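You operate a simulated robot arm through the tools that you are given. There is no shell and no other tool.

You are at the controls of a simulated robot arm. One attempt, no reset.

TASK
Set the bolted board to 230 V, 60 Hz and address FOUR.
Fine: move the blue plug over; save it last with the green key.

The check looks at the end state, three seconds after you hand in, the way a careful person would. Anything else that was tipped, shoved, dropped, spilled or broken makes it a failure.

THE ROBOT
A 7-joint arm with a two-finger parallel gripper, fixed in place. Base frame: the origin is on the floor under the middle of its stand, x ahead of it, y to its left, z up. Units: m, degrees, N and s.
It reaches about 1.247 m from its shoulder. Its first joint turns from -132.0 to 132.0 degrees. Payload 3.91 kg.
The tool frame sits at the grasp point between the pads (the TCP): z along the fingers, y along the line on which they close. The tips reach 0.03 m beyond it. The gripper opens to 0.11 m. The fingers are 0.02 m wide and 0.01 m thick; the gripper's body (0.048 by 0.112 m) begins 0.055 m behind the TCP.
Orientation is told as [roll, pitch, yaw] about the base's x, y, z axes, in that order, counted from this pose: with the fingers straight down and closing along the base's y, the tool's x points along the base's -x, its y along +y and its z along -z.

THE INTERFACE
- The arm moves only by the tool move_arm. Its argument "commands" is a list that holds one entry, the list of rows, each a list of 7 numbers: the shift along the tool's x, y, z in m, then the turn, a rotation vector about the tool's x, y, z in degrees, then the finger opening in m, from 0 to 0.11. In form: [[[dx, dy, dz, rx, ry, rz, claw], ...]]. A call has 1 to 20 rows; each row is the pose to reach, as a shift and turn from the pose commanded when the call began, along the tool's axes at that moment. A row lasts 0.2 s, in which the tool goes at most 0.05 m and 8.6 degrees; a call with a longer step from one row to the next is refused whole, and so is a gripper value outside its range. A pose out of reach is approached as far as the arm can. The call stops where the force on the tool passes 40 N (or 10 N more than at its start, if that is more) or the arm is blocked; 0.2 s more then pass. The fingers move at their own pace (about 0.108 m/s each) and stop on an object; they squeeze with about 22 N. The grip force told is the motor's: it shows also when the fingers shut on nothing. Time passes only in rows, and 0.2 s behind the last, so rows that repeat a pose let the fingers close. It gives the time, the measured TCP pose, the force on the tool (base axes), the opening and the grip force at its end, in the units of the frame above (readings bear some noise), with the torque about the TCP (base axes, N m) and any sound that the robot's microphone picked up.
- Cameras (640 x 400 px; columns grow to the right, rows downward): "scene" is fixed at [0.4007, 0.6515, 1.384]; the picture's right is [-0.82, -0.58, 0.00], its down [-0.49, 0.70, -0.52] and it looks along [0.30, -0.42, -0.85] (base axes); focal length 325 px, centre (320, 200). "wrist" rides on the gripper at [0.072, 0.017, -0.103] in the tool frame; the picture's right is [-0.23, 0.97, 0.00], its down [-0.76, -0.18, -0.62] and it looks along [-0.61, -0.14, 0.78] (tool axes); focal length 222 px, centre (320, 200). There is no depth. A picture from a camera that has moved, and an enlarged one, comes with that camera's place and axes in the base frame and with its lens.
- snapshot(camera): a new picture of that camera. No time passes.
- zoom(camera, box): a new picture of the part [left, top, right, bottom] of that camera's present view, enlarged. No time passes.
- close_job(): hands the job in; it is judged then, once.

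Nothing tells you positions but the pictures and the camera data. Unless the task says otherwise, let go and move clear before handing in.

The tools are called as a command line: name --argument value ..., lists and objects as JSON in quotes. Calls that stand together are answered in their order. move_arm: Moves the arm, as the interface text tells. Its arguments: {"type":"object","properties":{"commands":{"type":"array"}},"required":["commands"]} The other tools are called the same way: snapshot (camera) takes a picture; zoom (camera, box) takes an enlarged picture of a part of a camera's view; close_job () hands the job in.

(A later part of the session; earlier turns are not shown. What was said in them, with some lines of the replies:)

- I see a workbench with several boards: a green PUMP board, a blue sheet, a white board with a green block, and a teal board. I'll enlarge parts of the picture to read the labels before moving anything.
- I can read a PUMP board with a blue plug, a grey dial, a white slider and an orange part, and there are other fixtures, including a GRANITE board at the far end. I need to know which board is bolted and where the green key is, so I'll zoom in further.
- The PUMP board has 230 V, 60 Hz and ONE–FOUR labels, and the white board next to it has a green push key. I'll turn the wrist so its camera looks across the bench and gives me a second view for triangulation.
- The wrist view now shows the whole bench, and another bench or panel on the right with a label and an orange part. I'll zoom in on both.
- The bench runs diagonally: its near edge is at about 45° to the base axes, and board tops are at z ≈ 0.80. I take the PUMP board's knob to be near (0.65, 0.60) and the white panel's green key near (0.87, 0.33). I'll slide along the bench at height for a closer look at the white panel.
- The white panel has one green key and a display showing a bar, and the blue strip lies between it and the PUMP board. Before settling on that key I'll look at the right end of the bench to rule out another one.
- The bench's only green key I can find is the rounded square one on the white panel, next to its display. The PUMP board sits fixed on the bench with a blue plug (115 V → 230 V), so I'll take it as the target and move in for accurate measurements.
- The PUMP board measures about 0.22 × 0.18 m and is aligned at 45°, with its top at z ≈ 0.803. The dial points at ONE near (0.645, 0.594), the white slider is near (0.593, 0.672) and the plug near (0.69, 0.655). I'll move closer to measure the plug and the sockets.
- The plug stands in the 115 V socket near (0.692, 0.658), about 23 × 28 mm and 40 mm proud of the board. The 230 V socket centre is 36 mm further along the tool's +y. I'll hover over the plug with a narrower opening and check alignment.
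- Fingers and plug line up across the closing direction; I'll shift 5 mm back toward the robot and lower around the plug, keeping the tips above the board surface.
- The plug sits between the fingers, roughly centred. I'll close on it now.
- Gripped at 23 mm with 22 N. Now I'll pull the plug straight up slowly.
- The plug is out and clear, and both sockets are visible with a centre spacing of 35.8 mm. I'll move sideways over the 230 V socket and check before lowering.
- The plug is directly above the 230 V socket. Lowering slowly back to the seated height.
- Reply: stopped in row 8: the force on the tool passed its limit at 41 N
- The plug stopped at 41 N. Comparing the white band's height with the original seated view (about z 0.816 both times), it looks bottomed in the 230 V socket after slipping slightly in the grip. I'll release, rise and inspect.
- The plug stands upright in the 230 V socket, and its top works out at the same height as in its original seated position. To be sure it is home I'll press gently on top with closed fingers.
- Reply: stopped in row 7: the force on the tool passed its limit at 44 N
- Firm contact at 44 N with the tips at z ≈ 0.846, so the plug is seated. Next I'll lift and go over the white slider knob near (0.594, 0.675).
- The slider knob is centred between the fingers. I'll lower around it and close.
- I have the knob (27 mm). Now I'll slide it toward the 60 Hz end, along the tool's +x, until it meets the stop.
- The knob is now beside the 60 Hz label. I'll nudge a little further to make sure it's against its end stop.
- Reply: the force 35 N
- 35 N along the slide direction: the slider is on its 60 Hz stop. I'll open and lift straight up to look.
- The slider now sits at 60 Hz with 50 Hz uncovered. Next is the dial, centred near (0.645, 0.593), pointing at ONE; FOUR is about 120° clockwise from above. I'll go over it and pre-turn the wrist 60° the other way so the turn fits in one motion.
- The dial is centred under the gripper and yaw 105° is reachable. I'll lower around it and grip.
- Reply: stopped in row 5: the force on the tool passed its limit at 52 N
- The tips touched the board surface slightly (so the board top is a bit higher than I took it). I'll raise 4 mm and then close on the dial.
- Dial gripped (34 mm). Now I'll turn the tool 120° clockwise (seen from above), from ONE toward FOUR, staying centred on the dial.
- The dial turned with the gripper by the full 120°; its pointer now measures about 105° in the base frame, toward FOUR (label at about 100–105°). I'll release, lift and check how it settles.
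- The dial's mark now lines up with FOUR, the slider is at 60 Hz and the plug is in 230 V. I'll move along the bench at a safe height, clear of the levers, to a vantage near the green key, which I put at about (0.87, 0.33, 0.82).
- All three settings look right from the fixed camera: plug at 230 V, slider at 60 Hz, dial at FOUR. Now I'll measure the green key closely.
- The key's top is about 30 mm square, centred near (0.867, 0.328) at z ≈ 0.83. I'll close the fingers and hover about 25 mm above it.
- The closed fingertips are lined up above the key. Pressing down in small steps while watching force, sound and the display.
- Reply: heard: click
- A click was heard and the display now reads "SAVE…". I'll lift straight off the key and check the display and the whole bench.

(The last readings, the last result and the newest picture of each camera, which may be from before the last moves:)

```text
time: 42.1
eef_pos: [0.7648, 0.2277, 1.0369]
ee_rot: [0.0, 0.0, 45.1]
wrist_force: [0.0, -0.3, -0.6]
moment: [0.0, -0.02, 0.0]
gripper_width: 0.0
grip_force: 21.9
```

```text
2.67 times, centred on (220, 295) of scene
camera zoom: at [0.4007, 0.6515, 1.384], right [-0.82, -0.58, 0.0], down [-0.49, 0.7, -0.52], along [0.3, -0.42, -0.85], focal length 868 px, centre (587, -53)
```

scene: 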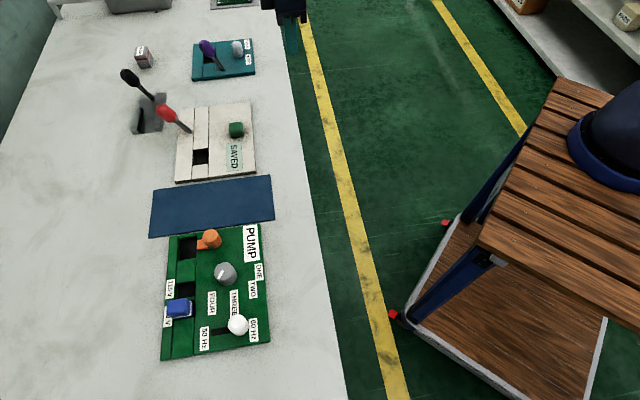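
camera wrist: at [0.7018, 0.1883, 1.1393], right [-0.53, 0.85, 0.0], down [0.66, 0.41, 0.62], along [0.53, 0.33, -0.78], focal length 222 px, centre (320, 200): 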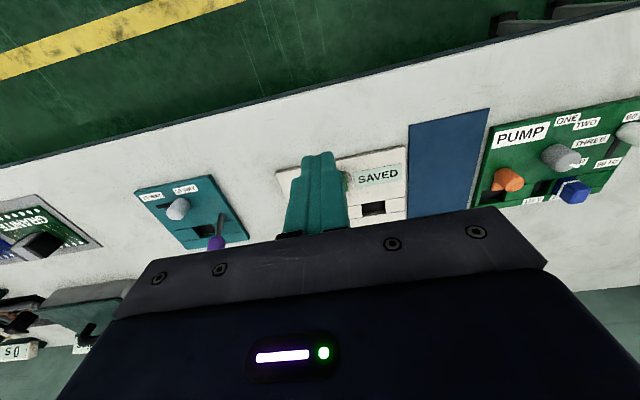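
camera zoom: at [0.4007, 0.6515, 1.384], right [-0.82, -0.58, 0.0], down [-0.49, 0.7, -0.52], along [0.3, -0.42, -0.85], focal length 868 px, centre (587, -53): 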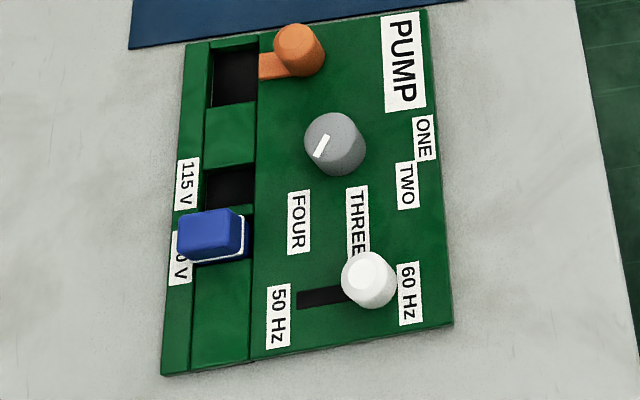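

The display reads SAVED. On the PUMP board the plug is in 230 V, the slider is at 60 Hz and the dial points at FOUR. Nothing else on the bench has moved and the arm is clear, so I'm handing the job in.

close_job

```text
The job is handed in.
```

The PUMP board is set to 230 V, 60 Hz and address FOUR, and the settings are saved. I pressed the green key last and its display changed to "SAVED".

- **Which board:** I took the PUMP board to be the bolted one, because it was the only board I found carrying these settings. I never saw the bolts themselves.
- **Blue plug:** it is in the 230 V socket. I pressed on it and it didn't sink, and its top is at the same height as before I moved it.
- **Slider:** it is against its stop at the 60 Hz end.
- **Dial:** I turned it 120° from ONE, and its mark lines up with FOUR. I felt no click at that position, so this rests on what the cameras show.
- **Green key:** it is on the white panel beside the board, the only green key I found.

While lowering the gripper to the dial, the fingertips touched the board harder than intended, about 52 N. The pictures show no damage and nothing else moved. The arm was clear when I handed the job in.
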